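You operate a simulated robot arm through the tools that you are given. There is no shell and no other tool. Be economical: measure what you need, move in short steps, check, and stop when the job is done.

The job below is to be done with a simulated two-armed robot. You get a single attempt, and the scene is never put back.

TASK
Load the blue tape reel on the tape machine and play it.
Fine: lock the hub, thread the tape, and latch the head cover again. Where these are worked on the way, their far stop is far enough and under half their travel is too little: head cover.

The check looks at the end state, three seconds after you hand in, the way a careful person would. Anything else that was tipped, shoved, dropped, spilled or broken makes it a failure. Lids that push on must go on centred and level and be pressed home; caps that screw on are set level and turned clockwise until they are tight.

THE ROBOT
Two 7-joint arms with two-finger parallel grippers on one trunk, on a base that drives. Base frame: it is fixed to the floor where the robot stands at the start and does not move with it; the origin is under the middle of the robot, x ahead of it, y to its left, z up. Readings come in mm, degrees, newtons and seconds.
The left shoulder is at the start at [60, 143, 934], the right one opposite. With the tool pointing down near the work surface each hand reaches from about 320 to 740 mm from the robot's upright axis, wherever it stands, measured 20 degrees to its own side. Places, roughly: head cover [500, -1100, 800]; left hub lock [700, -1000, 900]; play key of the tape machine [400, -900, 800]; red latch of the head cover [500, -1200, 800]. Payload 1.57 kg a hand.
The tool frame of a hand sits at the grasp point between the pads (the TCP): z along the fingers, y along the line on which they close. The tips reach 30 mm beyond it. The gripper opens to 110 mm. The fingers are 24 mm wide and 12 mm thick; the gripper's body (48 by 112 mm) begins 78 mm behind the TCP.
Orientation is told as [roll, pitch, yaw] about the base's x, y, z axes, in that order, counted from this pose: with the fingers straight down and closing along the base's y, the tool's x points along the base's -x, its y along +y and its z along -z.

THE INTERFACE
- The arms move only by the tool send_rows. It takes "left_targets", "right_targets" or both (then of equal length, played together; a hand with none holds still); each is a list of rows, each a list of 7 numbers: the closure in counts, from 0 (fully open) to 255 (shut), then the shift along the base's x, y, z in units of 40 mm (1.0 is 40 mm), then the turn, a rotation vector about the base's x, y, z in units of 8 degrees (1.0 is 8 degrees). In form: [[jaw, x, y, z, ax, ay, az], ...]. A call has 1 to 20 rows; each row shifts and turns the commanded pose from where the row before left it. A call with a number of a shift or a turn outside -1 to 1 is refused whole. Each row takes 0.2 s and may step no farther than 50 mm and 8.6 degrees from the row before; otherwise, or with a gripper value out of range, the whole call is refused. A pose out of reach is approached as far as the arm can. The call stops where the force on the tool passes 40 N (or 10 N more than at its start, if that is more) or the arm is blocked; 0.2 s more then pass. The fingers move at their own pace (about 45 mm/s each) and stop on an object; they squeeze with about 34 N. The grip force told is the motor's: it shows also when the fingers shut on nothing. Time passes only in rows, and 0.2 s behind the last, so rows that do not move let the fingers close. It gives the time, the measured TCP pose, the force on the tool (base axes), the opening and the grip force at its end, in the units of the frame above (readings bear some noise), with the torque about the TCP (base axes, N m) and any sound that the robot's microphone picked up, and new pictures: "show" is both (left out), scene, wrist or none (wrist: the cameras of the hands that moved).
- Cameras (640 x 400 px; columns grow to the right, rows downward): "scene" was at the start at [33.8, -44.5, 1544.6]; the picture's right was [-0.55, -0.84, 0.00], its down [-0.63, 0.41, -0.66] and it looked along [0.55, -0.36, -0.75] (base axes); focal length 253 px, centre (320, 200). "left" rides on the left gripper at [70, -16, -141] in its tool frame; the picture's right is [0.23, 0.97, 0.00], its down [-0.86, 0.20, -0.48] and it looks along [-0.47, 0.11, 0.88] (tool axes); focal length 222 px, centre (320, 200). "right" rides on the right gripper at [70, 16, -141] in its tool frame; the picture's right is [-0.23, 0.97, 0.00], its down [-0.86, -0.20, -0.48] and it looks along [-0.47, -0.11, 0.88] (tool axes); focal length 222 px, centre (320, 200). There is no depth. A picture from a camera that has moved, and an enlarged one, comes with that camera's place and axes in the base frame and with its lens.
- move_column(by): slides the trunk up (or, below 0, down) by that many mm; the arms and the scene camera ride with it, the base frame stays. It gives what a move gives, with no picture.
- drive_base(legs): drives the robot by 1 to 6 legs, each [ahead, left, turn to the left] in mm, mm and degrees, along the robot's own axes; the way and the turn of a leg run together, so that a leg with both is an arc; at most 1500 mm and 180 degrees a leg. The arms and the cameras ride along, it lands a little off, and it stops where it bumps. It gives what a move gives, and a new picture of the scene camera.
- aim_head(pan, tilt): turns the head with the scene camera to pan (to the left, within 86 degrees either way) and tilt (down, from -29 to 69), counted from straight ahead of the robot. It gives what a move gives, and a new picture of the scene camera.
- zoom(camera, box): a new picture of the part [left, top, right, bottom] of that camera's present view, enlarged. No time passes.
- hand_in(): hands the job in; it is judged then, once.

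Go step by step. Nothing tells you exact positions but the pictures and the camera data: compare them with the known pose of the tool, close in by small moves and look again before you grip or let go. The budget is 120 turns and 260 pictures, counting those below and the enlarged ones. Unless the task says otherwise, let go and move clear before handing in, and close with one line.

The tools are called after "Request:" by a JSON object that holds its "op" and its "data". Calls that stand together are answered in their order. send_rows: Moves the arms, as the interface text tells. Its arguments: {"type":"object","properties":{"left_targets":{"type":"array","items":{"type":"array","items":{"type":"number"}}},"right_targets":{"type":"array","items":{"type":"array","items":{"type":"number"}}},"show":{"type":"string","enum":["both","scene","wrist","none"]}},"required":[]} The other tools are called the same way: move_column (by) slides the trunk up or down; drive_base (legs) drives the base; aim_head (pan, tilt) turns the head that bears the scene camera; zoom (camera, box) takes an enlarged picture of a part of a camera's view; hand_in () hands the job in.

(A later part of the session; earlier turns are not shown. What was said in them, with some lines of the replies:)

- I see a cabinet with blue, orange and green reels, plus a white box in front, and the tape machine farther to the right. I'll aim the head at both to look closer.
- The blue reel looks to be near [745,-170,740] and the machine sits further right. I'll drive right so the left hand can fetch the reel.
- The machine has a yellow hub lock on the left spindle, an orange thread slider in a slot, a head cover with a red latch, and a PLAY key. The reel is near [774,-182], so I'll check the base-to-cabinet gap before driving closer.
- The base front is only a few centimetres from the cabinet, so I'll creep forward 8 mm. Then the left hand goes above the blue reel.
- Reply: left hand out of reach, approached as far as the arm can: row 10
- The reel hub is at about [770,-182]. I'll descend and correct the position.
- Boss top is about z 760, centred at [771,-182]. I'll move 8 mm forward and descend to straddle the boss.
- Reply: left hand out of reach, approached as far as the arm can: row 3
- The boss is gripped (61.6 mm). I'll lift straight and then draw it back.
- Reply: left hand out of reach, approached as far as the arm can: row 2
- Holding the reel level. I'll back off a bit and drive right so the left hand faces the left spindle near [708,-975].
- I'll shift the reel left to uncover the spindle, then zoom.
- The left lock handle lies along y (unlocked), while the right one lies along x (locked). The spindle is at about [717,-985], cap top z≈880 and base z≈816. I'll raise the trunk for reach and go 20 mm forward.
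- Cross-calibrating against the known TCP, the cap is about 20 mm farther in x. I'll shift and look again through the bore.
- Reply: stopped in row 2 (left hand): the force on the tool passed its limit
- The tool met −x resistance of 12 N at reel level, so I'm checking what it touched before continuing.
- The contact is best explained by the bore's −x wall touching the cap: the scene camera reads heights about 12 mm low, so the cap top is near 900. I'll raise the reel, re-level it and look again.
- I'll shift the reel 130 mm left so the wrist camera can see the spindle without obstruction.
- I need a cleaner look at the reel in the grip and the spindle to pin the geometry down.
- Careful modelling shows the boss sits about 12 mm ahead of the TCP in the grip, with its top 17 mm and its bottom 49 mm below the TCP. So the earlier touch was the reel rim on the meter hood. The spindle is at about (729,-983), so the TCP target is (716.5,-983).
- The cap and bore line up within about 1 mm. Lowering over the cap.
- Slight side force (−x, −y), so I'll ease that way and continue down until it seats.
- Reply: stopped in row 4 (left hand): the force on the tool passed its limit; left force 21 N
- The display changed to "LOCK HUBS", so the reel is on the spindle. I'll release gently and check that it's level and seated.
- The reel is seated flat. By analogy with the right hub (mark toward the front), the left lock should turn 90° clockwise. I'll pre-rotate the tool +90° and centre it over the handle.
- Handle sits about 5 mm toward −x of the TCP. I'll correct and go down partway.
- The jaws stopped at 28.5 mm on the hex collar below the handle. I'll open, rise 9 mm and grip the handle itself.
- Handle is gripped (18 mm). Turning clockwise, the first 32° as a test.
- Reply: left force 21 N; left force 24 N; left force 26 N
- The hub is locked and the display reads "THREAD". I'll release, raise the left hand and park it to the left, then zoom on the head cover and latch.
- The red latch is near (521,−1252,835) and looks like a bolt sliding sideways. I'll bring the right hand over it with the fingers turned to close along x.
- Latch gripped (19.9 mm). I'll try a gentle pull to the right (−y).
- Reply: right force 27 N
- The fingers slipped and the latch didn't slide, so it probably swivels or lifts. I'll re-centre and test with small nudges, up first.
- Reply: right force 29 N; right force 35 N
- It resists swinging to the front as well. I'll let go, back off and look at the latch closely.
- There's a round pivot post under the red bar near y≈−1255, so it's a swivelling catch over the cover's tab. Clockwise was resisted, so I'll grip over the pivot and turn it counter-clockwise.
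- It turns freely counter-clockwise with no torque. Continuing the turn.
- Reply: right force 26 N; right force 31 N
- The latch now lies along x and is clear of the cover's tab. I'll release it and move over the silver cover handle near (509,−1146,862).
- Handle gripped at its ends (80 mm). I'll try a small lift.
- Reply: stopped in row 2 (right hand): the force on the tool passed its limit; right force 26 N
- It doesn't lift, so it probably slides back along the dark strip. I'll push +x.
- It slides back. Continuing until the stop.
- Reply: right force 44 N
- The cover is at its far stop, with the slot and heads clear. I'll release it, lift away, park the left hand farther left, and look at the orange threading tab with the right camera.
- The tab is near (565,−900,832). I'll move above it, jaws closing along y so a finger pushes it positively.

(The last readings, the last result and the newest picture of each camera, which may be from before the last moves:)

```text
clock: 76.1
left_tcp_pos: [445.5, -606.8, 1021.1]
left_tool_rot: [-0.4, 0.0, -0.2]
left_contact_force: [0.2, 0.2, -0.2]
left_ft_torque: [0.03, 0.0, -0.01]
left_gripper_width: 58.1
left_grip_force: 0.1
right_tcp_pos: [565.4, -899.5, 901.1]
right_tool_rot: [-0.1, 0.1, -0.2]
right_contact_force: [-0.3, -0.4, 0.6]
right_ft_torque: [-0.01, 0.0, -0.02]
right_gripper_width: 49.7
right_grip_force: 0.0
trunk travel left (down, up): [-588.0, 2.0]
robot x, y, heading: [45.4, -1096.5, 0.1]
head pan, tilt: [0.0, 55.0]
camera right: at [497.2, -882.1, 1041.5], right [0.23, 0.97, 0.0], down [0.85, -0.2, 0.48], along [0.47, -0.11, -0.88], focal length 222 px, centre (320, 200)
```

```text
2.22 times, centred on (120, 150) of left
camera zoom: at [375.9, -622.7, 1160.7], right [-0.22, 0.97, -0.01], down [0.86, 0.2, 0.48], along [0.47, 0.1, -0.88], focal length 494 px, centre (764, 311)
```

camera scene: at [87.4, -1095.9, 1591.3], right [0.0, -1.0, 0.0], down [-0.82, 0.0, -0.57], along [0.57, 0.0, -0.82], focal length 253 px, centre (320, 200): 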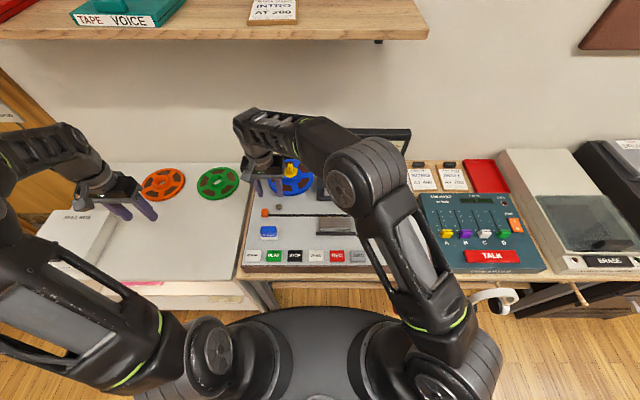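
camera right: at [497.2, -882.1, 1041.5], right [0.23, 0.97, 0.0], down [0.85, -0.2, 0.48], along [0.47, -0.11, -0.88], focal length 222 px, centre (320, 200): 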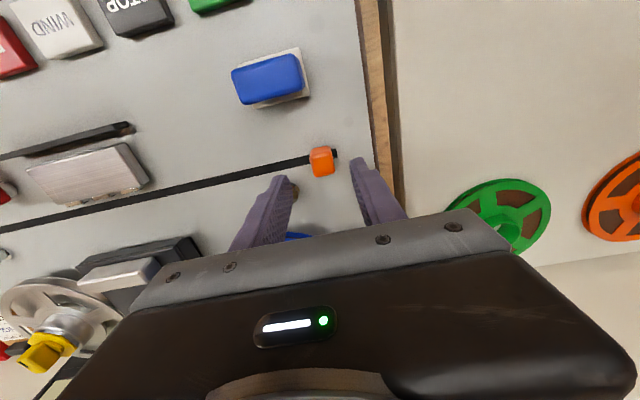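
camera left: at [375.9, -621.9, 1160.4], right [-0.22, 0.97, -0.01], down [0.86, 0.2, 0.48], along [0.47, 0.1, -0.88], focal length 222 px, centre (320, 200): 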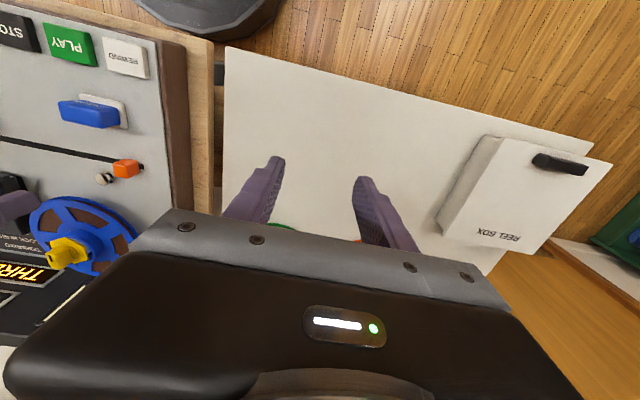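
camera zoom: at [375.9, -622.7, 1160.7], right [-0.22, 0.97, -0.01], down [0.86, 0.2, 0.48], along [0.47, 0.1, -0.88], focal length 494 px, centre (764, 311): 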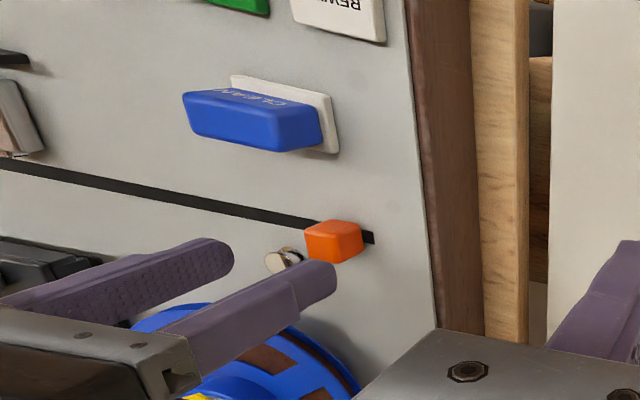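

Request:
{"op": "send_rows", "data": {"right_targets": [[140, 0.1, 0.06, -0.5, 0, 0, 0], [140, 0, 0, -0.5, 0, 0, 0], [140, 0, 0, 0, 0, 0, 0], [255, 0, 0, 0, 0, 0, 0], [255, 0, 0, 0, 0, 0, 0], [255, 0, 0, 0, 0, 0, 0]], "show": "none"}}

Request:
{"op": "zoom", "data": {"camera": "right", "box": [240, 100, 400, 220]}}

Request:
{"op": "zoom", "data": {"camera": "left", "box": [0, 60, 240, 240]}}

```text
clock: 77.5
left_tcp_pos: [445.7, -606.8, 1020.6]
left_tool_rot: [-0.4, 0.0, -0.2]
left_contact_force: [-0.1, 0.4, 0.8]
left_ft_torque: [0.01, -0.01, -0.01]
left_gripper_width: 58.0
left_grip_force: 0.1
right_tcp_pos: [569.5, -897.8, 860.1]
right_tool_rot: [-0.2, 0.0, -0.3]
right_contact_force: [-0.1, -0.3, -1.4]
right_ft_torque: [0.09, -0.13, 0.31]
right_gripper_width: 21.8
right_grip_force: 25.5
trunk travel left (down, up): [-588.0, 2.0]
robot x, y, heading: [47.4, -1096.2, 0.1]
head pan, tilt: [0.0, 55.0]
```

```text
3.33 times, centred on (320, 160) of right
camera zoom: at [500.0, -880.4, 1001.0], right [0.23, 0.97, 0.0], down [0.85, -0.2, 0.48], along [0.47, -0.11, -0.88], focal length 740 px, centre (320, 333)
```

zoom: 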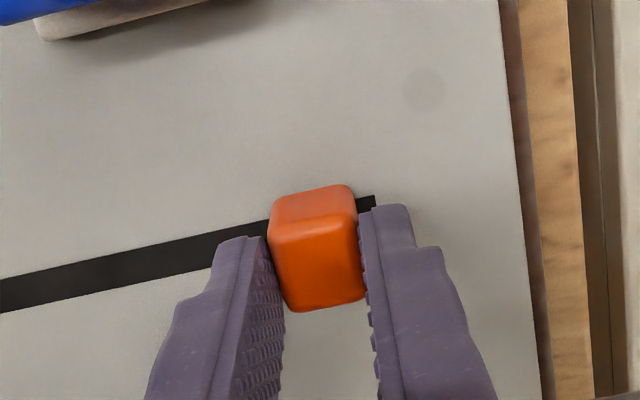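

```text
2.22 times, centred on (120, 150) of left
camera zoom: at [376.0, -622.6, 1160.6], right [-0.22, 0.97, -0.01], down [0.86, 0.2, 0.48], along [0.47, 0.1, -0.88], focal length 494 px, centre (764, 311)
```

zoom: 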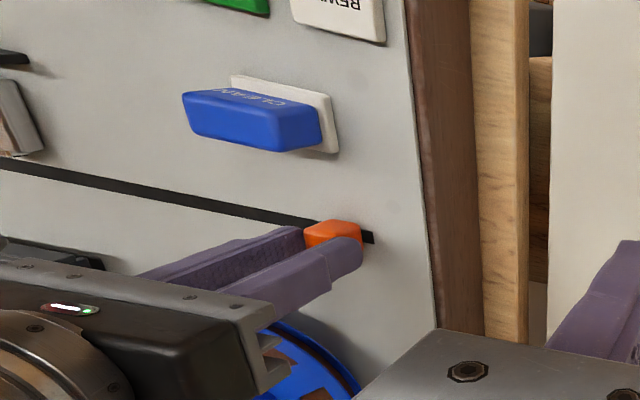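

Tab gripped (21.8 mm). Sliding it right along the slot.

Request:
{"op": "send_rows", "data": {"right_targets": [[255, 0, -0.3, 0, 0, 0, 0], [255, 0, -0.5, 0, 0, 0, 0], [255, 0, -0.5, 0, 0, 0, 0], [255, 0, -0.5, 0, 0, 0, 0], [255, 0, 0, 0, 0, 0, 0]], "show": "wrist"}}

```text
clock: 78.7
left_tcp_pos: [446.3, -606.1, 1020.2]
left_tool_rot: [-0.3, 0.1, -0.2]
left_contact_force: [-0.4, -0.1, -0.1]
left_ft_torque: [-0.02, 0.0, -0.02]
left_gripper_width: 58.1
left_grip_force: 0.1
right_tcp_pos: [568.5, -971.2, 860.4]
right_tool_rot: [0.1, 0.0, -0.1]
right_contact_force: [4.7, -0.6, 6.0]
right_ft_torque: [-0.09, -0.16, 0.49]
right_gripper_width: 21.9
right_grip_force: 34.6
trunk travel left (down, up): [-588.0, 2.0]
robot x, y, heading: [44.8, -1097.4, 0.3]
head pan, tilt: [0.0, 55.0]
camera right: at [499.6, -953.5, 1000.9], right [0.23, 0.97, 0.0], down [0.85, -0.2, 0.48], along [0.47, -0.11, -0.88], focal length 222 px, centre (320, 200)
```

right: 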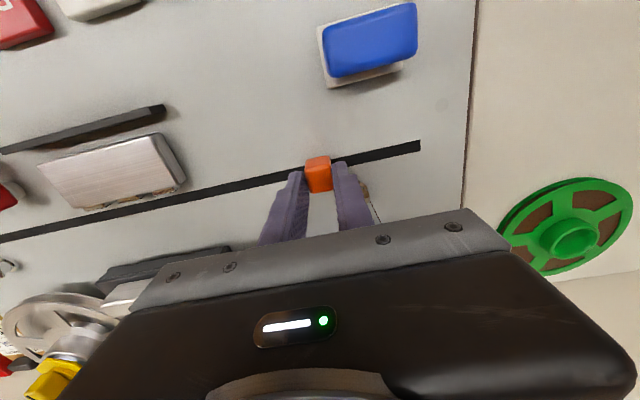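

Request:
{"op": "send_rows", "data": {"right_targets": [[255, 0, -0.7, 0, 0, 0, 0], [255, 0, -0.7, 0, 0, 0, 0], [255, 0, -0.7, 0, 0, 0, 0], [255, 0, -0.7, 0, 0, 0, 0], [255, 0, -0.7, 0, 0, 0, 0], [255, 0, -0.7, 0, 0, 0, 0], [255, 0, -0.7, 0, 0, 0, 0], [255, 0, -0.7, 0, 0, 0, 0], [255, 0, -0.7, 0, 0, 0, 0], [255, 0, 0, 0, 0, 0, 0]], "show": "both"}}

```text
clock: 80.9
left_tcp_pos: [445.7, -605.6, 1020.0]
left_tool_rot: [-0.3, 0.1, -0.2]
left_contact_force: [-0.1, 0.4, 0.0]
left_ft_torque: [0.01, 0.0, 0.01]
left_gripper_width: 58.5
left_grip_force: 0.1
right_tcp_pos: [568.6, -1220.1, 859.3]
right_tool_rot: [-0.2, -0.1, -0.2]
right_contact_force: [15.5, -0.2, 6.4]
right_ft_torque: [-0.11, -0.99, 0.45]
right_gripper_width: 21.8
right_grip_force: 35.3
trunk travel left (down, up): [-588.0, 2.0]
robot x, y, heading: [47.4, -1097.3, -0.1]
head pan, tilt: [0.0, 55.0]
camera scene: at [88.7, -1096.7, 1591.2], right [0.0, -1.0, 0.0], down [-0.82, 0.0, -0.57], along [0.57, 0.0, -0.82], focal length 253 px, centre (320, 200)
camera right: at [499.2, -1203.7, 1000.4], right [0.23, 0.97, 0.0], down [0.85, -0.2, 0.48], along [0.47, -0.11, -0.88], focal length 222 px, centre (320, 200)
```

scene: 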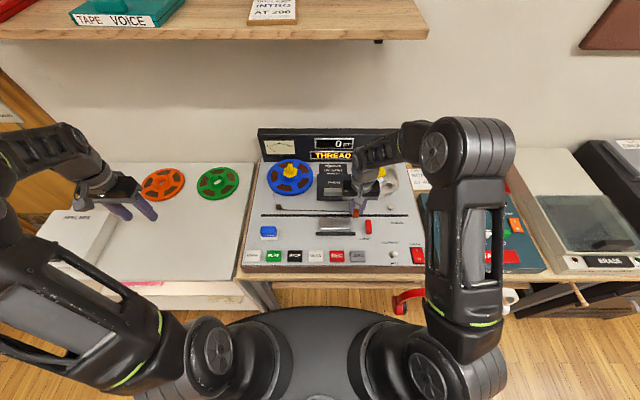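
right: 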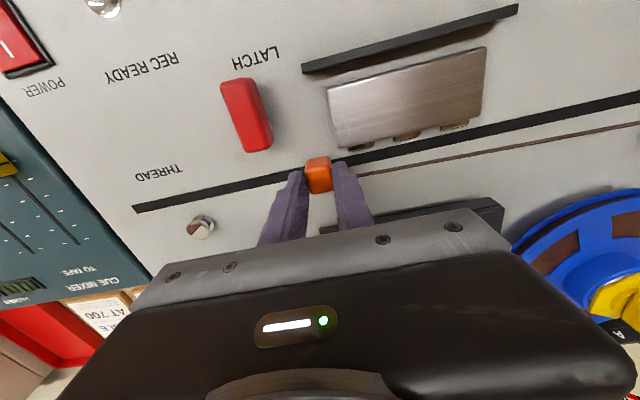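

The tape trails behind the tab. Continuing to the right end, easing +x.

Request:
{"op": "send_rows", "data": {"right_targets": [[255, 0.06, -0.6, 0, 0, 0, 0], [255, 0, -0.7, 0, 0, 0, 0], [255, 0, -0.7, 0, 0, 0, 0], [255, 0, -0.7, 0, 0, 0, 0], [255, 0, -0.6, 0, 0, 0, 0], [255, 0, -0.3, 0, 0, 0, 0], [255, 0, -0.3, 0, 0, 0, 0], [255, 0, -0.3, 0, 0, 0, 0], [255, 0, -0.3, 0, 0, 0, 0]], "show": "both"}}

Request:
{"op": "zoom", "data": {"camera": "scene", "box": [250, 130, 430, 250]}}

```text
clock: 82.9
left_tcp_pos: [443.7, -604.0, 1019.7]
left_tool_rot: [-0.3, 0.0, -0.1]
left_contact_force: [-0.9, 0.3, 0.0]
left_ft_torque: [-0.04, 0.03, 0.01]
left_gripper_width: 58.1
left_grip_force: 0.0
right_tcp_pos: [568.2, -1397.8, 859.4]
right_tool_rot: [-0.1, 0.3, -0.2]
right_contact_force: [-7.9, 15.2, 7.1]
right_ft_torque: [0.58, -0.58, 0.08]
right_gripper_width: 21.9
right_grip_force: 34.4
trunk travel left (down, up): [-588.0, 2.0]
robot x, y, heading: [51.9, -1097.5, 0.2]
head pan, tilt: [0.0, 55.0]
camera scene: at [85.7, -1094.0, 1591.3], right [0.0, -1.0, 0.0], down [-0.82, 0.0, -0.57], along [0.57, 0.0, -0.82], focal length 253 px, centre (320, 200)
camera right: at [499.8, -1380.8, 1000.5], right [0.23, 0.97, 0.0], down [0.86, -0.2, 0.48], along [0.46, -0.11, -0.88], focal length 222 px, centre (320, 200)
```

scene: 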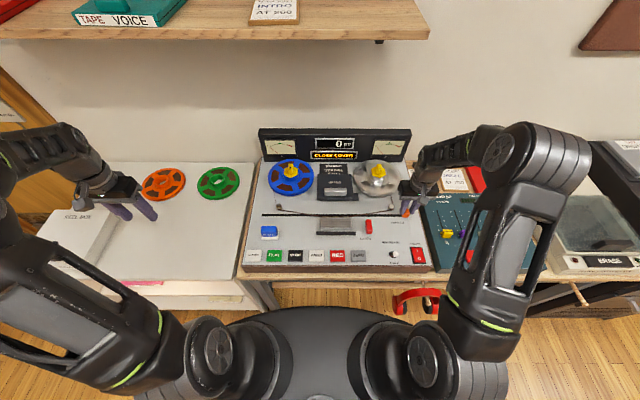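
right: 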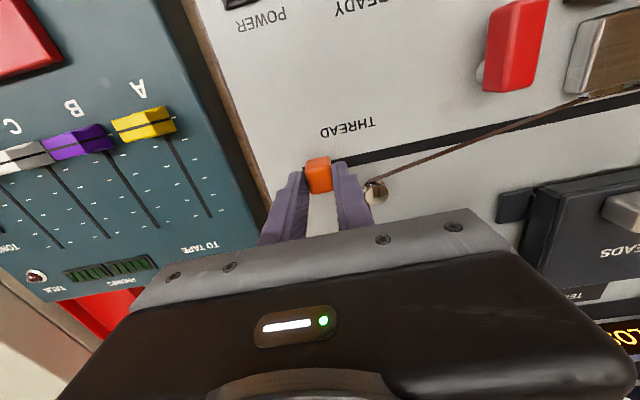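

```text
3.33 times, centred on (340, 190) of scene
camera zoom: at [85.7, -1094.0, 1591.3], right [0.0, -1.0, 0.0], down [-0.82, 0.0, -0.57], along [0.57, 0.0, -0.82], focal length 843 px, centre (253, 233)
```

zoom: 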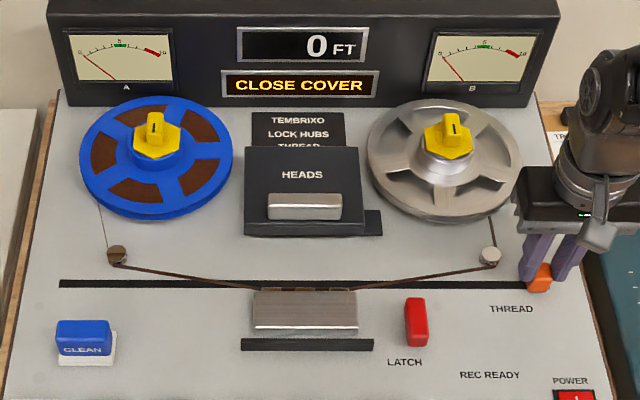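

The display reads "CLOSE COVER", so the tape is threaded. I'll release the tab and return to the cover handle.

Request:
{"op": "send_rows", "data": {"right_targets": [[175, 0, 0.03, 0, 0, 0, 0], [170, 0, 0, 0, 0, 0, 0], [170, 0, 0, 0.4, 0, 0, 0], [170, 0, 0, 0.9, 0, 0, 0], [120, 0, 0.4, 0.9, 0, 0, 0], [60, 0.4, 1, 0.4, 0, 0, 0], [0, 0.4, 1, 0, 0, 0, 0], [0, 0.4, 1, 0, 0, 0, 0], [0, 0.4, 1, 0, 0, 0, 0], [0, 0.1, 1, 0, 0, 0, 0], [0, 0, 0.82, 0, 0, 0, 0], [0, 0, 0, 0, 0, 0, 0]], "show": "wrist"}}

```text
clock: 85.5
left_tcp_pos: [445.2, -607.0, 1020.1]
left_tool_rot: [-0.3, 0.0, -0.2]
left_contact_force: [0.2, -0.9, 0.4]
left_ft_torque: [0.03, -0.02, 0.01]
left_gripper_width: 58.1
left_grip_force: 0.0
right_tcp_pos: [639.3, -1150.1, 964.4]
right_tool_rot: [-0.2, 0.0, -0.3]
right_contact_force: [1.1, 0.0, -0.4]
right_ft_torque: [-0.01, 0.03, 0.01]
right_gripper_width: 110.3
right_grip_force: 0.0
trunk travel left (down, up): [-588.0, 2.0]
robot x, y, heading: [43.6, -1095.7, 0.1]
head pan, tilt: [0.0, 55.0]
camera right: at [570.7, -1132.9, 1105.6], right [0.23, 0.97, 0.0], down [0.85, -0.2, 0.48], along [0.47, -0.11, -0.88], focal length 222 px, centre (320, 200)
```

right: 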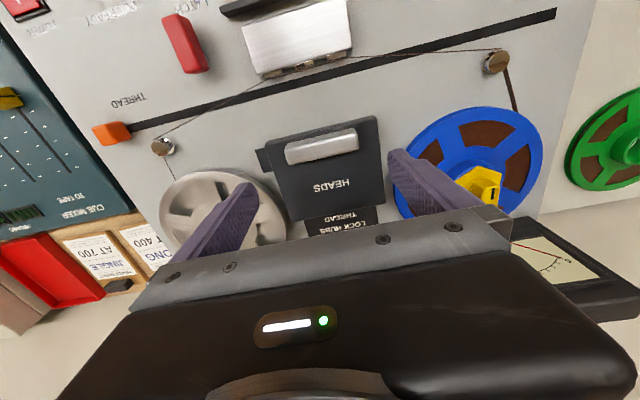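

Request:
{"op": "send_rows", "data": {"right_targets": [[0, -0.05, 0.05, -0.7, 0, 0, 0], [0, 0, 0, -0.7, 0, 0, 0], [0, 0, 0, -0.6, 0, 0, 0], [0, 0, 0, 0, 0, 0, 0], [255, 0, 0, 0, 0, 0, 0], [255, 0, 0, 0, 0, 0, 0], [255, 0, 0, 0, 0, 0, 0]], "show": "wrist"}}

```text
clock: 87.1
left_tcp_pos: [446.7, -606.0, 1019.6]
left_tool_rot: [-0.3, 0.0, -0.1]
left_contact_force: [-1.1, -0.1, 0.3]
left_ft_torque: [-0.03, 0.01, 0.01]
left_gripper_width: 58.3
left_grip_force: 0.0
right_tcp_pos: [634.2, -1146.1, 885.4]
right_tool_rot: [-0.1, 0.0, -0.2]
right_contact_force: [-0.4, 2.4, -2.1]
right_ft_torque: [0.73, -0.3, 0.21]
right_gripper_width: 79.9
right_grip_force: 23.8
trunk travel left (down, up): [-588.0, 2.0]
robot x, y, heading: [46.7, -1095.4, 0.1]
head pan, tilt: [0.0, 55.0]
camera right: at [566.6, -1130.4, 1024.8], right [0.23, 0.97, 0.0], down [0.85, -0.2, 0.48], along [0.47, -0.11, -0.88], focal length 222 px, centre (320, 200)
```

right: 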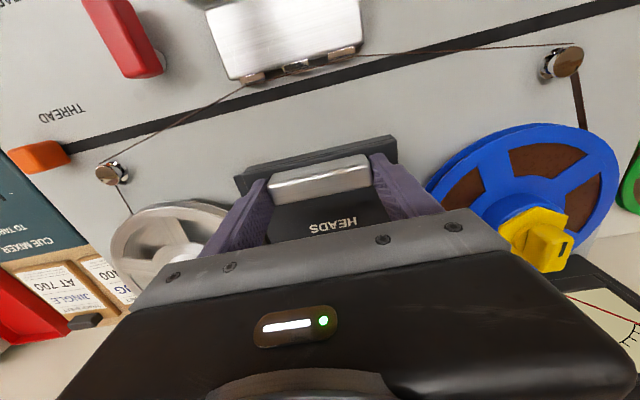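

Handle gripped. Pulling the cover forward to its closed stop (TCP ≈ x 509).

Request:
{"op": "send_rows", "data": {"right_targets": [[255, -0.3, 0, 0, 0, 0, 0], [255, -0.4, 0, 0, 0, 0, 0], [255, -0.4, 0, 0, 0, 0, 0], [255, -0.4, 0, 0, 0, 0, 0], [255, -0.4, 0, 0, 0, 0, 0], [255, -0.4, 0, 0, 0, 0, 0], [255, -0.4, 0, 0, 0, 0, 0], [255, -0.3, 0, 0, 0, 0, 0], [255, -0.15, 0, 0, 0, 0, 0], [255, -0.1, 0, 0, 0, 0, 0], [255, -0.1, 0, 0, 0, 0, 0]], "show": "both"}}

Request:
{"op": "zoom", "data": {"camera": "scene", "box": [250, 130, 430, 250]}}

```text
clock: 89.5
left_tcp_pos: [447.8, -606.7, 1018.4]
left_tool_rot: [-0.3, 0.2, -0.2]
left_contact_force: [-0.6, 0.5, 0.1]
left_ft_torque: [-0.01, -0.04, -0.01]
left_gripper_width: 58.4
left_grip_force: 0.1
right_tcp_pos: [509.4, -1147.5, 885.5]
right_tool_rot: [0.0, -0.5, -0.2]
right_contact_force: [30.3, 15.2, -5.6]
right_ft_torque: [-0.64, -0.07, 0.25]
right_gripper_width: 79.8
right_grip_force: 45.0
trunk travel left (down, up): [-588.0, 2.0]
robot x, y, heading: [49.0, -1097.3, -0.1]
head pan, tilt: [0.0, 55.0]
camera scene: at [92.5, -1094.8, 1591.0], right [0.0, -1.0, 0.0], down [-0.82, 0.0, -0.57], along [0.57, 0.0, -0.82], focal length 253 px, centre (320, 200)
camera right: at [439.7, -1130.7, 1024.2], right [0.23, 0.97, 0.0], down [0.85, -0.2, 0.49], along [0.47, -0.11, -0.87], focal length 222 px, centre (320, 200)
```

scene: 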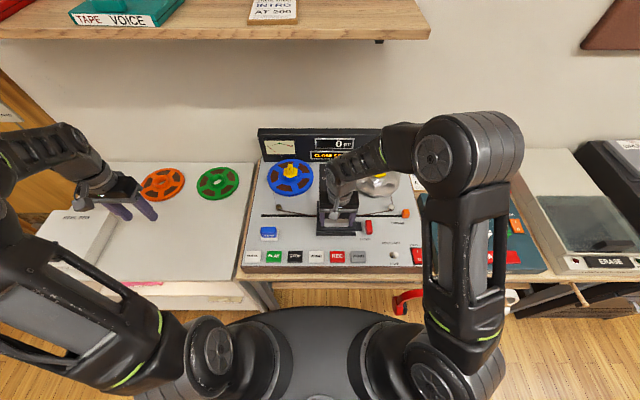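
right: 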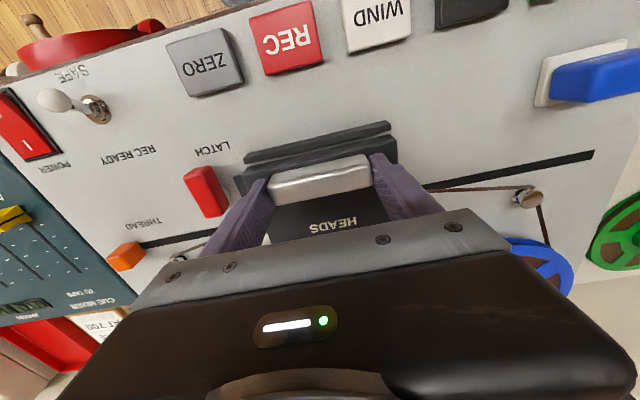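

```text
3.33 times, centred on (340, 190) of scene
camera zoom: at [92.5, -1094.8, 1591.0], right [0.0, -1.0, 0.0], down [-0.82, 0.0, -0.57], along [0.57, 0.0, -0.82], focal length 843 px, centre (253, 233)
```

zoom: 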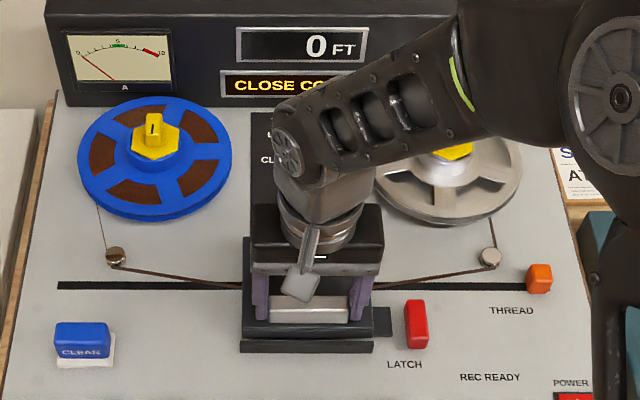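

The cover is closed against its front stop. I'll release it and go to the latch.

Request:
{"op": "send_rows", "data": {"right_targets": [[60, 0.05, 0, 0, 0, 0, 0], [30, 0, 0, 0, 0, 0, 0], [30, 0, 0, 0.5, 0, 0, 0], [60, 0, 0, 0.9, 0, 0, 0], [100, 0.05, -0.9, 0.5, 0, 0.06, 0], [140, 0.1, -1, 0, 0, 0, 0], [140, 0.1, -0.85, 0, 0, 0, 0], [140, 0, 0, 0, 0, 0, 0]], "show": "wrist"}}

Request:
{"op": "zoom", "data": {"camera": "right", "box": [240, 100, 400, 220]}}

```text
clock: 91.3
left_tcp_pos: [445.3, -606.4, 1019.5]
left_tool_rot: [-0.2, 0.0, -0.2]
left_contact_force: [-0.3, 0.3, 0.5]
left_ft_torque: [0.03, -0.01, -0.03]
left_gripper_width: 58.5
left_grip_force: 0.2
right_tcp_pos: [512.3, -1257.8, 959.2]
right_tool_rot: [-0.2, 0.5, -0.3]
right_contact_force: [0.1, 0.5, -0.7]
right_ft_torque: [-0.02, 0.0, 0.02]
right_gripper_width: 49.4
right_grip_force: 0.1
trunk travel left (down, up): [-588.0, 2.0]
robot x, y, heading: [45.5, -1092.5, 0.5]
head pan, tilt: [0.0, 55.0]
camera right: at [444.8, -1240.1, 1100.9], right [0.23, 0.97, 0.0], down [0.86, -0.2, 0.47], along [0.46, -0.11, -0.88], focal length 222 px, centre (320, 200)
```

right: 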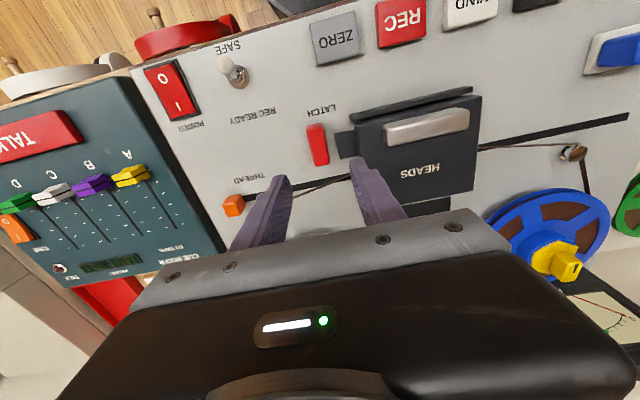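

```text
3.33 times, centred on (320, 160) of right
camera zoom: at [444.8, -1240.1, 1100.9], right [0.23, 0.97, 0.0], down [0.86, -0.2, 0.47], along [0.46, -0.11, -0.88], focal length 740 px, centre (320, 333)
```

zoom: 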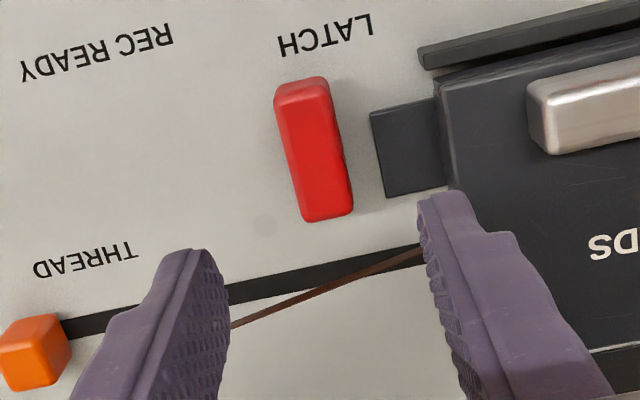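

Request:
{"op": "send_rows", "data": {"right_targets": [[160, 0.19, 0.03, -0.6, 0, -0.06, 0], [160, 0, 0, -0.8, 0, 0, 0], [160, 0, 0, -0.7, 0, 0, 0], [160, 0, 0, -0.32, 0, 0, 0], [160, 0, 0, 0, 0, 0, 0], [255, 0, 0, 0, 0, 0, 0], [255, 0, 0, 0, 0, 0, 0], [255, 0, 0, 0, 0, 0, 0]], "show": "wrist"}}

```text
clock: 93.1
left_tcp_pos: [445.8, -608.4, 1020.4]
left_tool_rot: [-0.1, 0.0, -0.3]
left_contact_force: [0.9, 0.2, -0.2]
left_ft_torque: [-0.02, -0.02, 0.0]
left_gripper_width: 58.2
left_grip_force: 0.1
right_tcp_pos: [520.3, -1258.7, 863.0]
right_tool_rot: [-0.3, -0.1, -0.3]
right_contact_force: [2.0, -15.9, 1.5]
right_ft_torque: [-0.46, -0.15, 0.01]
right_gripper_width: 19.9
right_grip_force: 28.5
trunk travel left (down, up): [-588.0, 2.0]
robot x, y, heading: [49.7, -1096.3, 0.3]
head pan, tilt: [0.0, 55.0]
camera right: at [452.6, -1241.9, 1003.8], right [0.23, 0.97, 0.0], down [0.85, -0.2, 0.48], along [0.46, -0.11, -0.88], focal length 222 px, centre (320, 200)
```

right: 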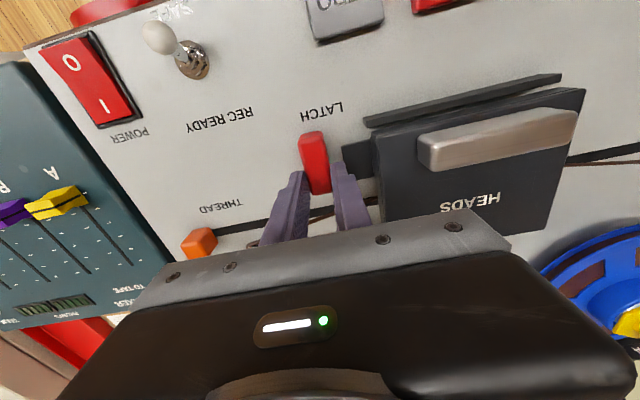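

Latch gripped over its pivot. Turning it back 90° clockwise.

Request:
{"op": "send_rows", "data": {"right_targets": [[255, 0, -0.04, 0, 0, 0, -1], [255, 0, 0, 0, 0, 0, -1], [255, 0, 0, 0, 0, 0, -1], [255, 0, 0, 0, 0, 0, -1], [255, 0, 0.02, 0, 0, 0, -1], [255, 0.02, 0.02, 0, 0, 0, -1], [255, 0.02, 0.02, 0, 0, 0, -1], [255, 0, 0, 0, 0, 0, -1], [255, 0, 0, 0, 0, 0, -1], [255, 0, 0, 0, 0, 0, 0]], "show": "wrist"}}

```text
clock: 95.3
left_tcp_pos: [445.8, -607.9, 1021.0]
left_tool_rot: [-0.2, -0.1, -0.3]
left_contact_force: [0.9, 0.0, -0.1]
left_ft_torque: [-0.03, -0.03, 0.02]
left_gripper_width: 58.0
left_grip_force: 0.1
right_tcp_pos: [521.7, -1258.9, 863.2]
right_tool_rot: [-0.1, 0.0, -72.4]
right_contact_force: [-4.1, -11.0, -1.1]
right_ft_torque: [-0.14, 0.08, 0.0]
right_gripper_width: 19.8
right_grip_force: 33.9
trunk travel left (down, up): [-588.0, 2.0]
robot x, y, heading: [48.4, -1096.8, 0.0]
head pan, tilt: [0.0, 55.0]
camera right: at [517.7, -1187.0, 1003.8], right [1.0, 0.08, 0.0], down [0.07, -0.88, 0.48], along [0.03, -0.48, -0.88], focal length 222 px, centre (320, 200)
```

right: 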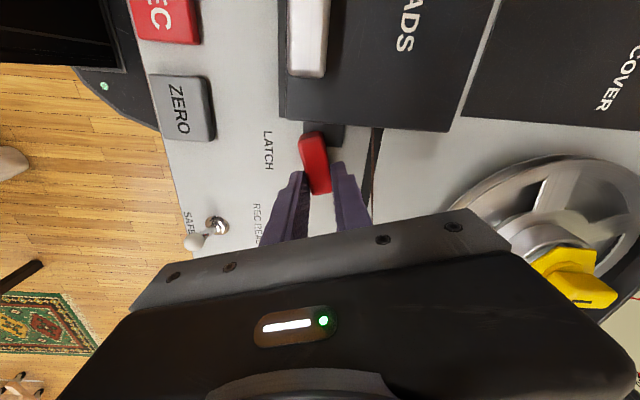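

Request:
{"op": "send_rows", "data": {"right_targets": [[255, 0, -0.02, 0, 0, 0, -1], [255, 0, 0, 0, 0, 0, -0.8], [255, 0, 0, 0, 0, 0, -0.5], [255, 0, 0, 0, 0, 0, -0.3], [255, 0, 0, 0, 0, 0, 0]], "show": "both"}}

Request:
{"op": "zoom", "data": {"camera": "scene", "box": [250, 130, 430, 250]}}

```text
clock: 96.5
left_tcp_pos: [445.5, -607.4, 1020.2]
left_tool_rot: [-0.4, 0.0, -0.1]
left_contact_force: [0.0, -0.3, -0.1]
left_ft_torque: [0.0, -0.02, -0.01]
left_gripper_width: 58.3
left_grip_force: 0.1
right_tcp_pos: [522.5, -1258.3, 863.6]
right_tool_rot: [-0.2, 0.0, -93.0]
right_contact_force: [-6.2, -7.2, -5.3]
right_ft_torque: [-0.07, -0.01, 0.97]
right_gripper_width: 20.4
right_grip_force: 33.9
trunk travel left (down, up): [-588.0, 2.0]
robot x, y, heading: [47.4, -1096.9, 0.0]
head pan, tilt: [0.0, 55.0]
camera scene: at [87.1, -1097.8, 1591.3], right [0.0, -1.0, 0.0], down [-0.82, 0.0, -0.57], along [0.57, 0.0, -0.82], focal length 253 px, centre (320, 200)
camera right: at [543.4, -1189.5, 1003.8], right [0.96, -0.28, 0.0], down [-0.24, -0.84, 0.48], along [-0.14, -0.46, -0.88], focal length 222 px, centre (320, 200)
```

scene: 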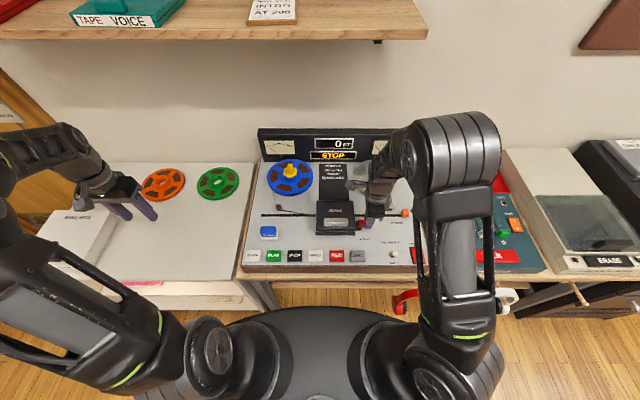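
right: 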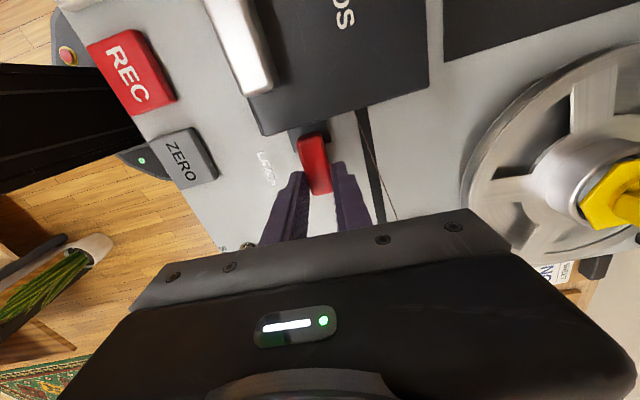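

```text
3.33 times, centred on (340, 190) of scene
camera zoom: at [87.1, -1097.8, 1591.3], right [0.0, -1.0, 0.0], down [-0.82, 0.0, -0.57], along [0.57, 0.0, -0.82], focal length 843 px, centre (253, 233)
```

zoom: 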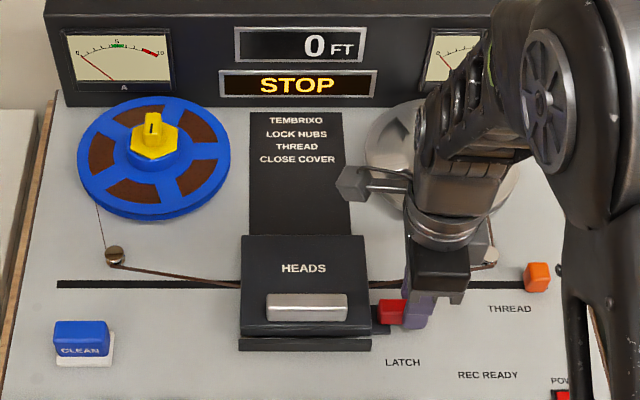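

Display shows "STOP": latched and ready. I'll release the latch with the right hand and retreat, while bringing the left hand closed over PLAY near (398,−950).

Request:
{"op": "send_rows", "data": {"right_targets": [[140, 0, 0, 0, 0, 0, 0.2], [120, 0, 0, 0, 0, 0, 0], [120, 0, 0, 0.5, 0, 0, 0], [120, 0, 0, 0.9, 0, 0, 0], [120, 0, -0.5, 0.9, 0, 0, 0], [120, 0, -1, 0.5, 0, 0, 0], [120, 0, -1, 0.3, 0, 0, 0], [120, 0, -1, 0, 0, 0, 0], [120, 0, 0, 0, 0, 0, 0], [120, 0, 0, 0, 0, 0, 0]], "left_targets": [[255, 0, 0, 0, 0, 0, 0], [255, -0.1, -0.8, -0.1, 0, 0, 0], [255, -0.1, -1, -0.2, 0, 0, 0], [255, -0.1, -1, -0.3, 0, 0, 0], [255, -0.1, -1, -0.3, 0, 0, 0], [255, -0.1, -1, -0.3, 0, 0, 0], [255, -0.1, -1, -0.3, 0, 0, 0], [255, -0.2, -1, -0.3, 0, 0, 0], [255, -0.2, -1, -0.3, 0, 0, 0], [255, -0.2, -0.75, -0.2, 0, 0, 0]]}}

Request:
{"op": "zoom", "data": {"camera": "scene", "box": [240, 180, 430, 290]}}

```text
clock: 98.7
left_tcp_pos: [397.4, -948.5, 927.6]
left_tool_rot: [-0.3, 0.0, -0.3]
left_contact_force: [0.2, 0.8, 0.6]
left_ft_torque: [0.04, 0.02, 0.0]
left_gripper_width: 0.1
left_grip_force: 20.9
right_tcp_pos: [521.3, -1398.9, 987.4]
right_tool_rot: [-0.2, -0.1, -91.4]
right_contact_force: [-0.3, 0.0, -0.2]
right_ft_torque: [-0.03, -0.02, -0.02]
right_gripper_width: 58.2
right_grip_force: 0.1
trunk travel left (down, up): [-588.0, 2.0]
robot x, y, heading: [45.7, -1096.6, 0.0]
head pan, tilt: [0.0, 55.0]
camera scene: at [87.5, -1097.9, 1591.3], right [0.0, -1.0, 0.0], down [-0.82, 0.0, -0.57], along [0.57, 0.0, -0.82], focal length 253 px, centre (320, 200)
camera right: at [541.9, -1329.9, 1128.0], right [0.97, -0.25, 0.0], down [-0.22, -0.85, 0.48], along [-0.12, -0.46, -0.88], focal length 222 px, centre (320, 200)
camera left: at [327.0, -964.2, 1068.9], right [-0.22, 0.97, 0.0], down [0.86, 0.2, 0.48], along [0.47, 0.1, -0.88], focal length 222 px, centre (320, 200)
```

scene: 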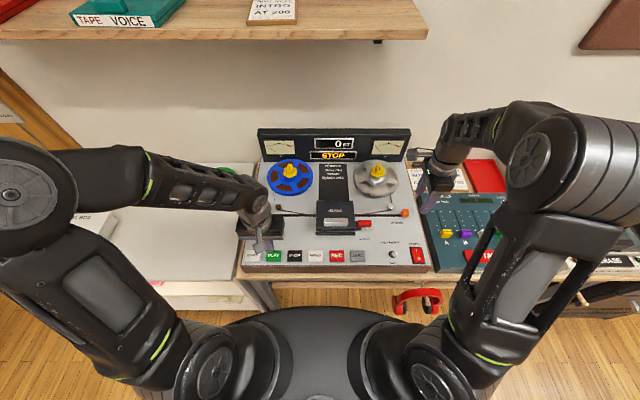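
right: 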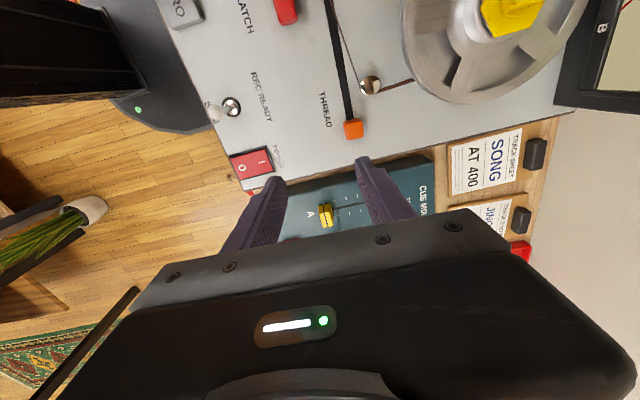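
left: 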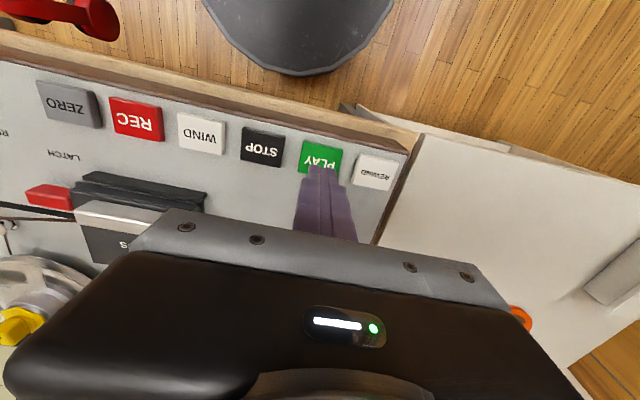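

```text
3.37 times, centred on (335, 235) of scene
camera zoom: at [87.5, -1097.9, 1591.3], right [0.0, -1.0, 0.0], down [-0.82, 0.0, -0.57], along [0.57, 0.0, -0.82], focal length 852 px, centre (270, 82)
```

zoom: 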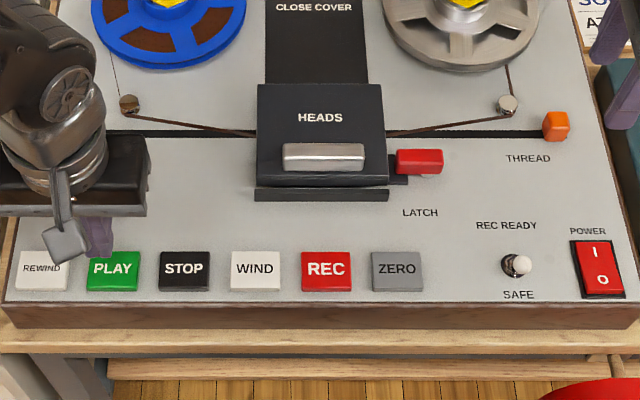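

Finger is right over PLAY. Pressing down gently.

Request:
{"op": "send_rows", "data": {"left_targets": [[255, 0, 0, -0.6, 0, 0, 0], [255, 0, 0, -0.5, 0, 0, 0], [255, 0, 0, -0.2, 0, 0, 0], [255, 0, 0, -0.1, 0, 0, 0], [255, 0, 0, 0, 0, 0, 0]], "show": "wrist"}}

Request:
{"op": "zoom", "data": {"camera": "scene", "box": [240, 120, 430, 270]}}

```text
clock: 99.9
left_tcp_pos: [396.7, -947.5, 871.1]
left_tool_rot: [-0.3, 0.1, -0.1]
left_contact_force: [0.4, 0.7, 0.2]
left_ft_torque: [0.01, 0.03, 0.02]
left_gripper_width: 0.1
left_grip_force: 21.1
right_tcp_pos: [521.8, -1398.5, 987.4]
right_tool_rot: [-0.2, 0.0, -91.4]
right_contact_force: [0.0, 0.1, 0.3]
right_ft_torque: [0.01, 0.02, 0.02]
right_gripper_width: 58.3
right_grip_force: 0.0
trunk travel left (down, up): [-588.0, 2.0]
robot x, y, heading: [48.6, -1097.8, 0.4]
head pan, tilt: [0.0, 55.0]
camera left: at [327.5, -962.6, 1012.0], right [-0.22, 0.97, 0.0], down [0.86, 0.2, 0.48], along [0.47, 0.1, -0.88], focal length 222 px, centre (320, 200)
```

left: 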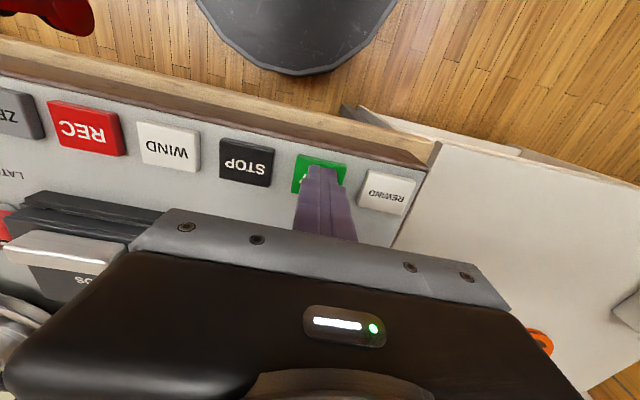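

```text
2.67 times, centred on (335, 195) of scene
camera zoom: at [87.4, -1097.1, 1591.3], right [0.0, -1.0, 0.0], down [-0.82, 0.0, -0.57], along [0.57, 0.0, -0.82], focal length 674 px, centre (280, 213)
```

zoom: 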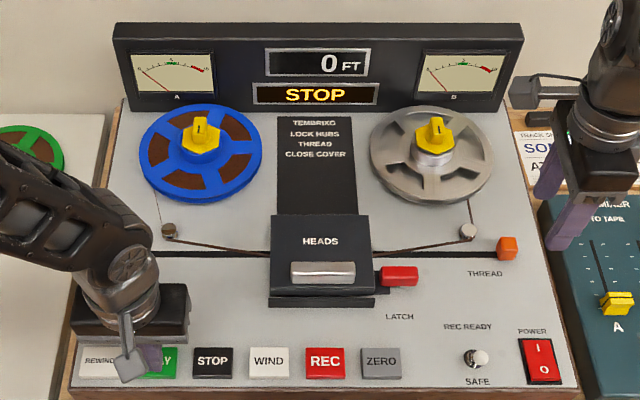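

Request:
{"op": "send_rows", "data": {"left_targets": [[255, -0.08, 0, -0.05, 0, 0, 0], [255, 0, 0, -0.08, 0, 0, 0], [255, 0, 0, -0.08, 0, 0, 0], [255, 0, 0, -0.08, 0, 0, 0], [255, 0, 0, -0.08, 0, 0, 0], [255, 0, 0, -0.06, 0, 0, 0], [255, 0, 0, -0.06, 0, 0, 0]], "show": "wrist"}}

Request:
{"op": "zoom", "data": {"camera": "scene", "box": [240, 120, 430, 270]}}

```text
clock: 101.5
left_tcp_pos: [392.8, -946.1, 852.8]
left_tool_rot: [-0.3, 0.0, -0.2]
left_contact_force: [0.5, 0.0, 0.1]
left_ft_torque: [-0.01, -0.03, 0.04]
left_gripper_width: 0.2
left_grip_force: 21.7
right_tcp_pos: [522.6, -1399.1, 987.7]
right_tool_rot: [-0.2, 0.0, -91.4]
right_contact_force: [-0.2, 0.8, 0.4]
right_ft_torque: [0.03, 0.0, 0.01]
right_gripper_width: 58.3
right_grip_force: 0.0
trunk travel left (down, up): [-588.0, 2.0]
robot x, y, heading: [45.2, -1096.8, -0.2]
head pan, tilt: [0.0, 55.0]
camera left: at [323.3, -963.7, 992.7], right [-0.22, 0.97, 0.0], down [0.86, 0.2, 0.48], along [0.47, 0.1, -0.88], focal length 222 px, centre (320, 200)
```

left: 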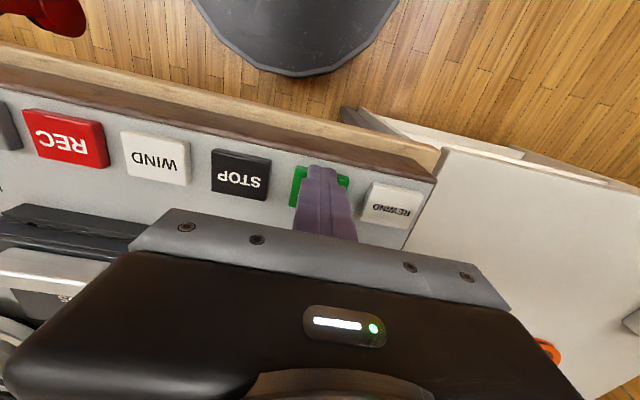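

```text
2.67 times, centred on (335, 195) of scene
camera zoom: at [87.5, -1097.1, 1591.3], right [0.0, -1.0, 0.0], down [-0.82, 0.0, -0.57], along [0.57, 0.0, -0.82], focal length 674 px, centre (280, 213)
```

zoom: 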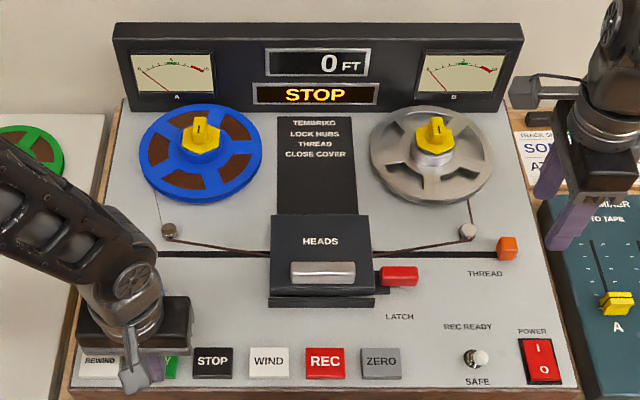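

Request:
{"op": "send_rows", "data": {"left_targets": [[255, 0, -0.03, -0.08, 0, 0, 0], [255, 0, 0, -0.08, 0, 0, 0], [255, 0, 0, -0.08, 0, 0, 0], [255, 0, 0, -0.08, 0, 0, 0], [255, 0, 0, -0.08, 0, 0, 0]], "show": "scene"}}

Request:
{"op": "zoom", "data": {"camera": "scene", "box": [240, 120, 430, 270]}}

```text
clock: 102.7
left_tcp_pos: [392.1, -948.6, 839.2]
left_tool_rot: [-0.2, -0.2, -0.2]
left_contact_force: [-6.7, 1.6, 29.5]
left_ft_torque: [0.13, 0.25, -0.01]
left_gripper_width: 0.1
left_grip_force: 21.7
right_tcp_pos: [520.8, -1398.8, 988.0]
right_tool_rot: [0.0, 0.1, -91.5]
right_contact_force: [0.5, 0.0, 0.2]
right_ft_torque: [-0.01, 0.07, 0.0]
right_gripper_width: 58.2
right_grip_force: 0.1
trunk travel left (down, up): [-588.0, 2.0]
robot x, y, heading: [48.9, -1097.7, 0.0]
head pan, tilt: [0.0, 55.0]
heard: click
stopped in row 5 (left hand): the force on the tool passed its limit (the readings are from after the stop); the commanded pose is now the measured one
camera scene: at [85.2, -1097.5, 1591.7], right [0.0, -1.0, 0.0], down [-0.82, 0.0, -0.57], along [0.57, 0.0, -0.82], focal length 253 px, centre (320, 200)
```

scene: 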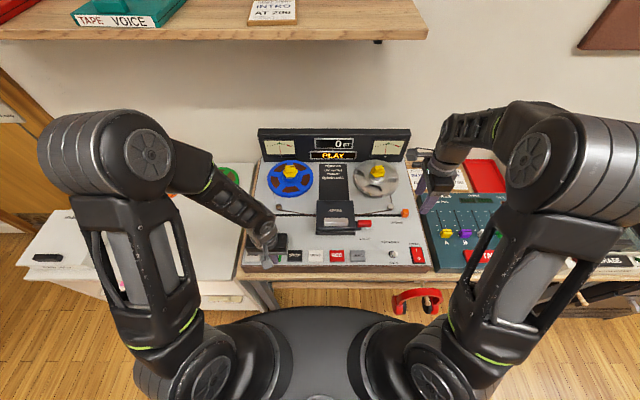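

```text
2.67 times, centred on (335, 195) of scene
camera zoom: at [85.2, -1097.5, 1591.7], right [0.0, -1.0, 0.0], down [-0.82, 0.0, -0.57], along [0.57, 0.0, -0.82], focal length 674 px, centre (280, 213)
```

zoom: 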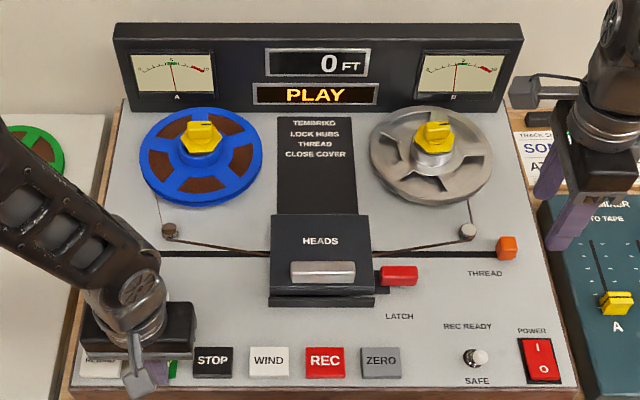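

It clicked, the display says "PLAY" and the meters moved. I'll lift the left hand straight up and clear, then check again.

Request:
{"op": "send_rows", "data": {"left_targets": [[255, 0, 0, 0.3, 0, 0, 0], [255, 0, 0, 0.8, 0, 0, 0], [255, 0, 0, 1, 0, 0, 0], [255, 0, 0, 1, 0, 0, 0], [255, 0, 0.8, 0.5, 0, 0, 0], [255, 0, 1, 0, 0, 0, 0], [255, 0, 1, 0, 0, 0, 0]], "right_targets": [[120, 0, 0, 0.5, 0, 0, 0], [120, 0, 0, 0.8, 0, 0, 0], [120, 0, 0, 0.8, 0, 0, 0], [120, -0.5, 0, 0.5, 0, 0, 0], [120, -1, 0, 0, 0, 0, 0], [120, -1, 0, 0, 0, 0, 0], [120, 0, 0, 0, 0, 0, 0]], "show": "scene"}}

Request:
{"op": "zoom", "data": {"camera": "scene", "box": [240, 120, 430, 270]}}

```text
clock: 104.3
left_tcp_pos: [393.2, -836.2, 982.4]
left_tool_rot: [-0.3, -0.1, -0.3]
left_contact_force: [-0.2, 0.6, 0.5]
left_ft_torque: [0.02, 0.01, 0.03]
left_gripper_width: 0.0
left_grip_force: 21.3
right_tcp_pos: [425.4, -1398.7, 1091.0]
right_tool_rot: [-0.2, -0.1, -91.4]
right_contact_force: [-0.3, 0.2, 0.5]
right_ft_torque: [-0.04, -0.04, -0.03]
right_gripper_width: 58.7
right_grip_force: 0.0
trunk travel left (down, up): [-588.0, 2.0]
robot x, y, heading: [46.7, -1098.3, -0.1]
head pan, tilt: [0.0, 55.0]
camera scene: at [88.1, -1096.1, 1591.3], right [0.0, -1.0, 0.0], down [-0.82, 0.0, -0.57], along [0.57, 0.0, -0.82], focal length 253 px, centre (320, 200)
```

scene: 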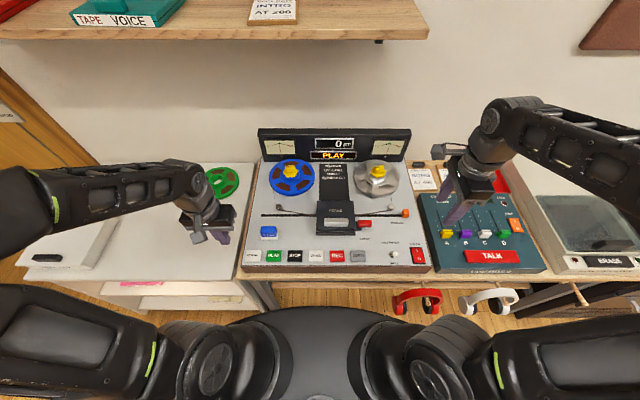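

```text
2.67 times, centred on (335, 195) of scene
camera zoom: at [88.1, -1096.1, 1591.3], right [0.0, -1.0, 0.0], down [-0.82, 0.0, -0.57], along [0.57, 0.0, -0.82], focal length 674 px, centre (280, 213)
```

zoom: 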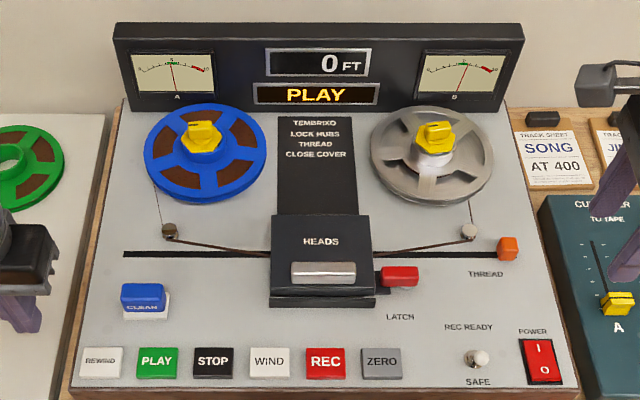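

The machine is playing: the reels turn, the cover is closed and latched, and both hands are clear. Handing in.

Request:
{"op": "hand_in", "data": {}}

```text
The job is handed in.
```

The blue reel is loaded on the left spindle with its hub locked, the tape is threaded, the head cover is closed and latched, and the machine was playing when I handed in.
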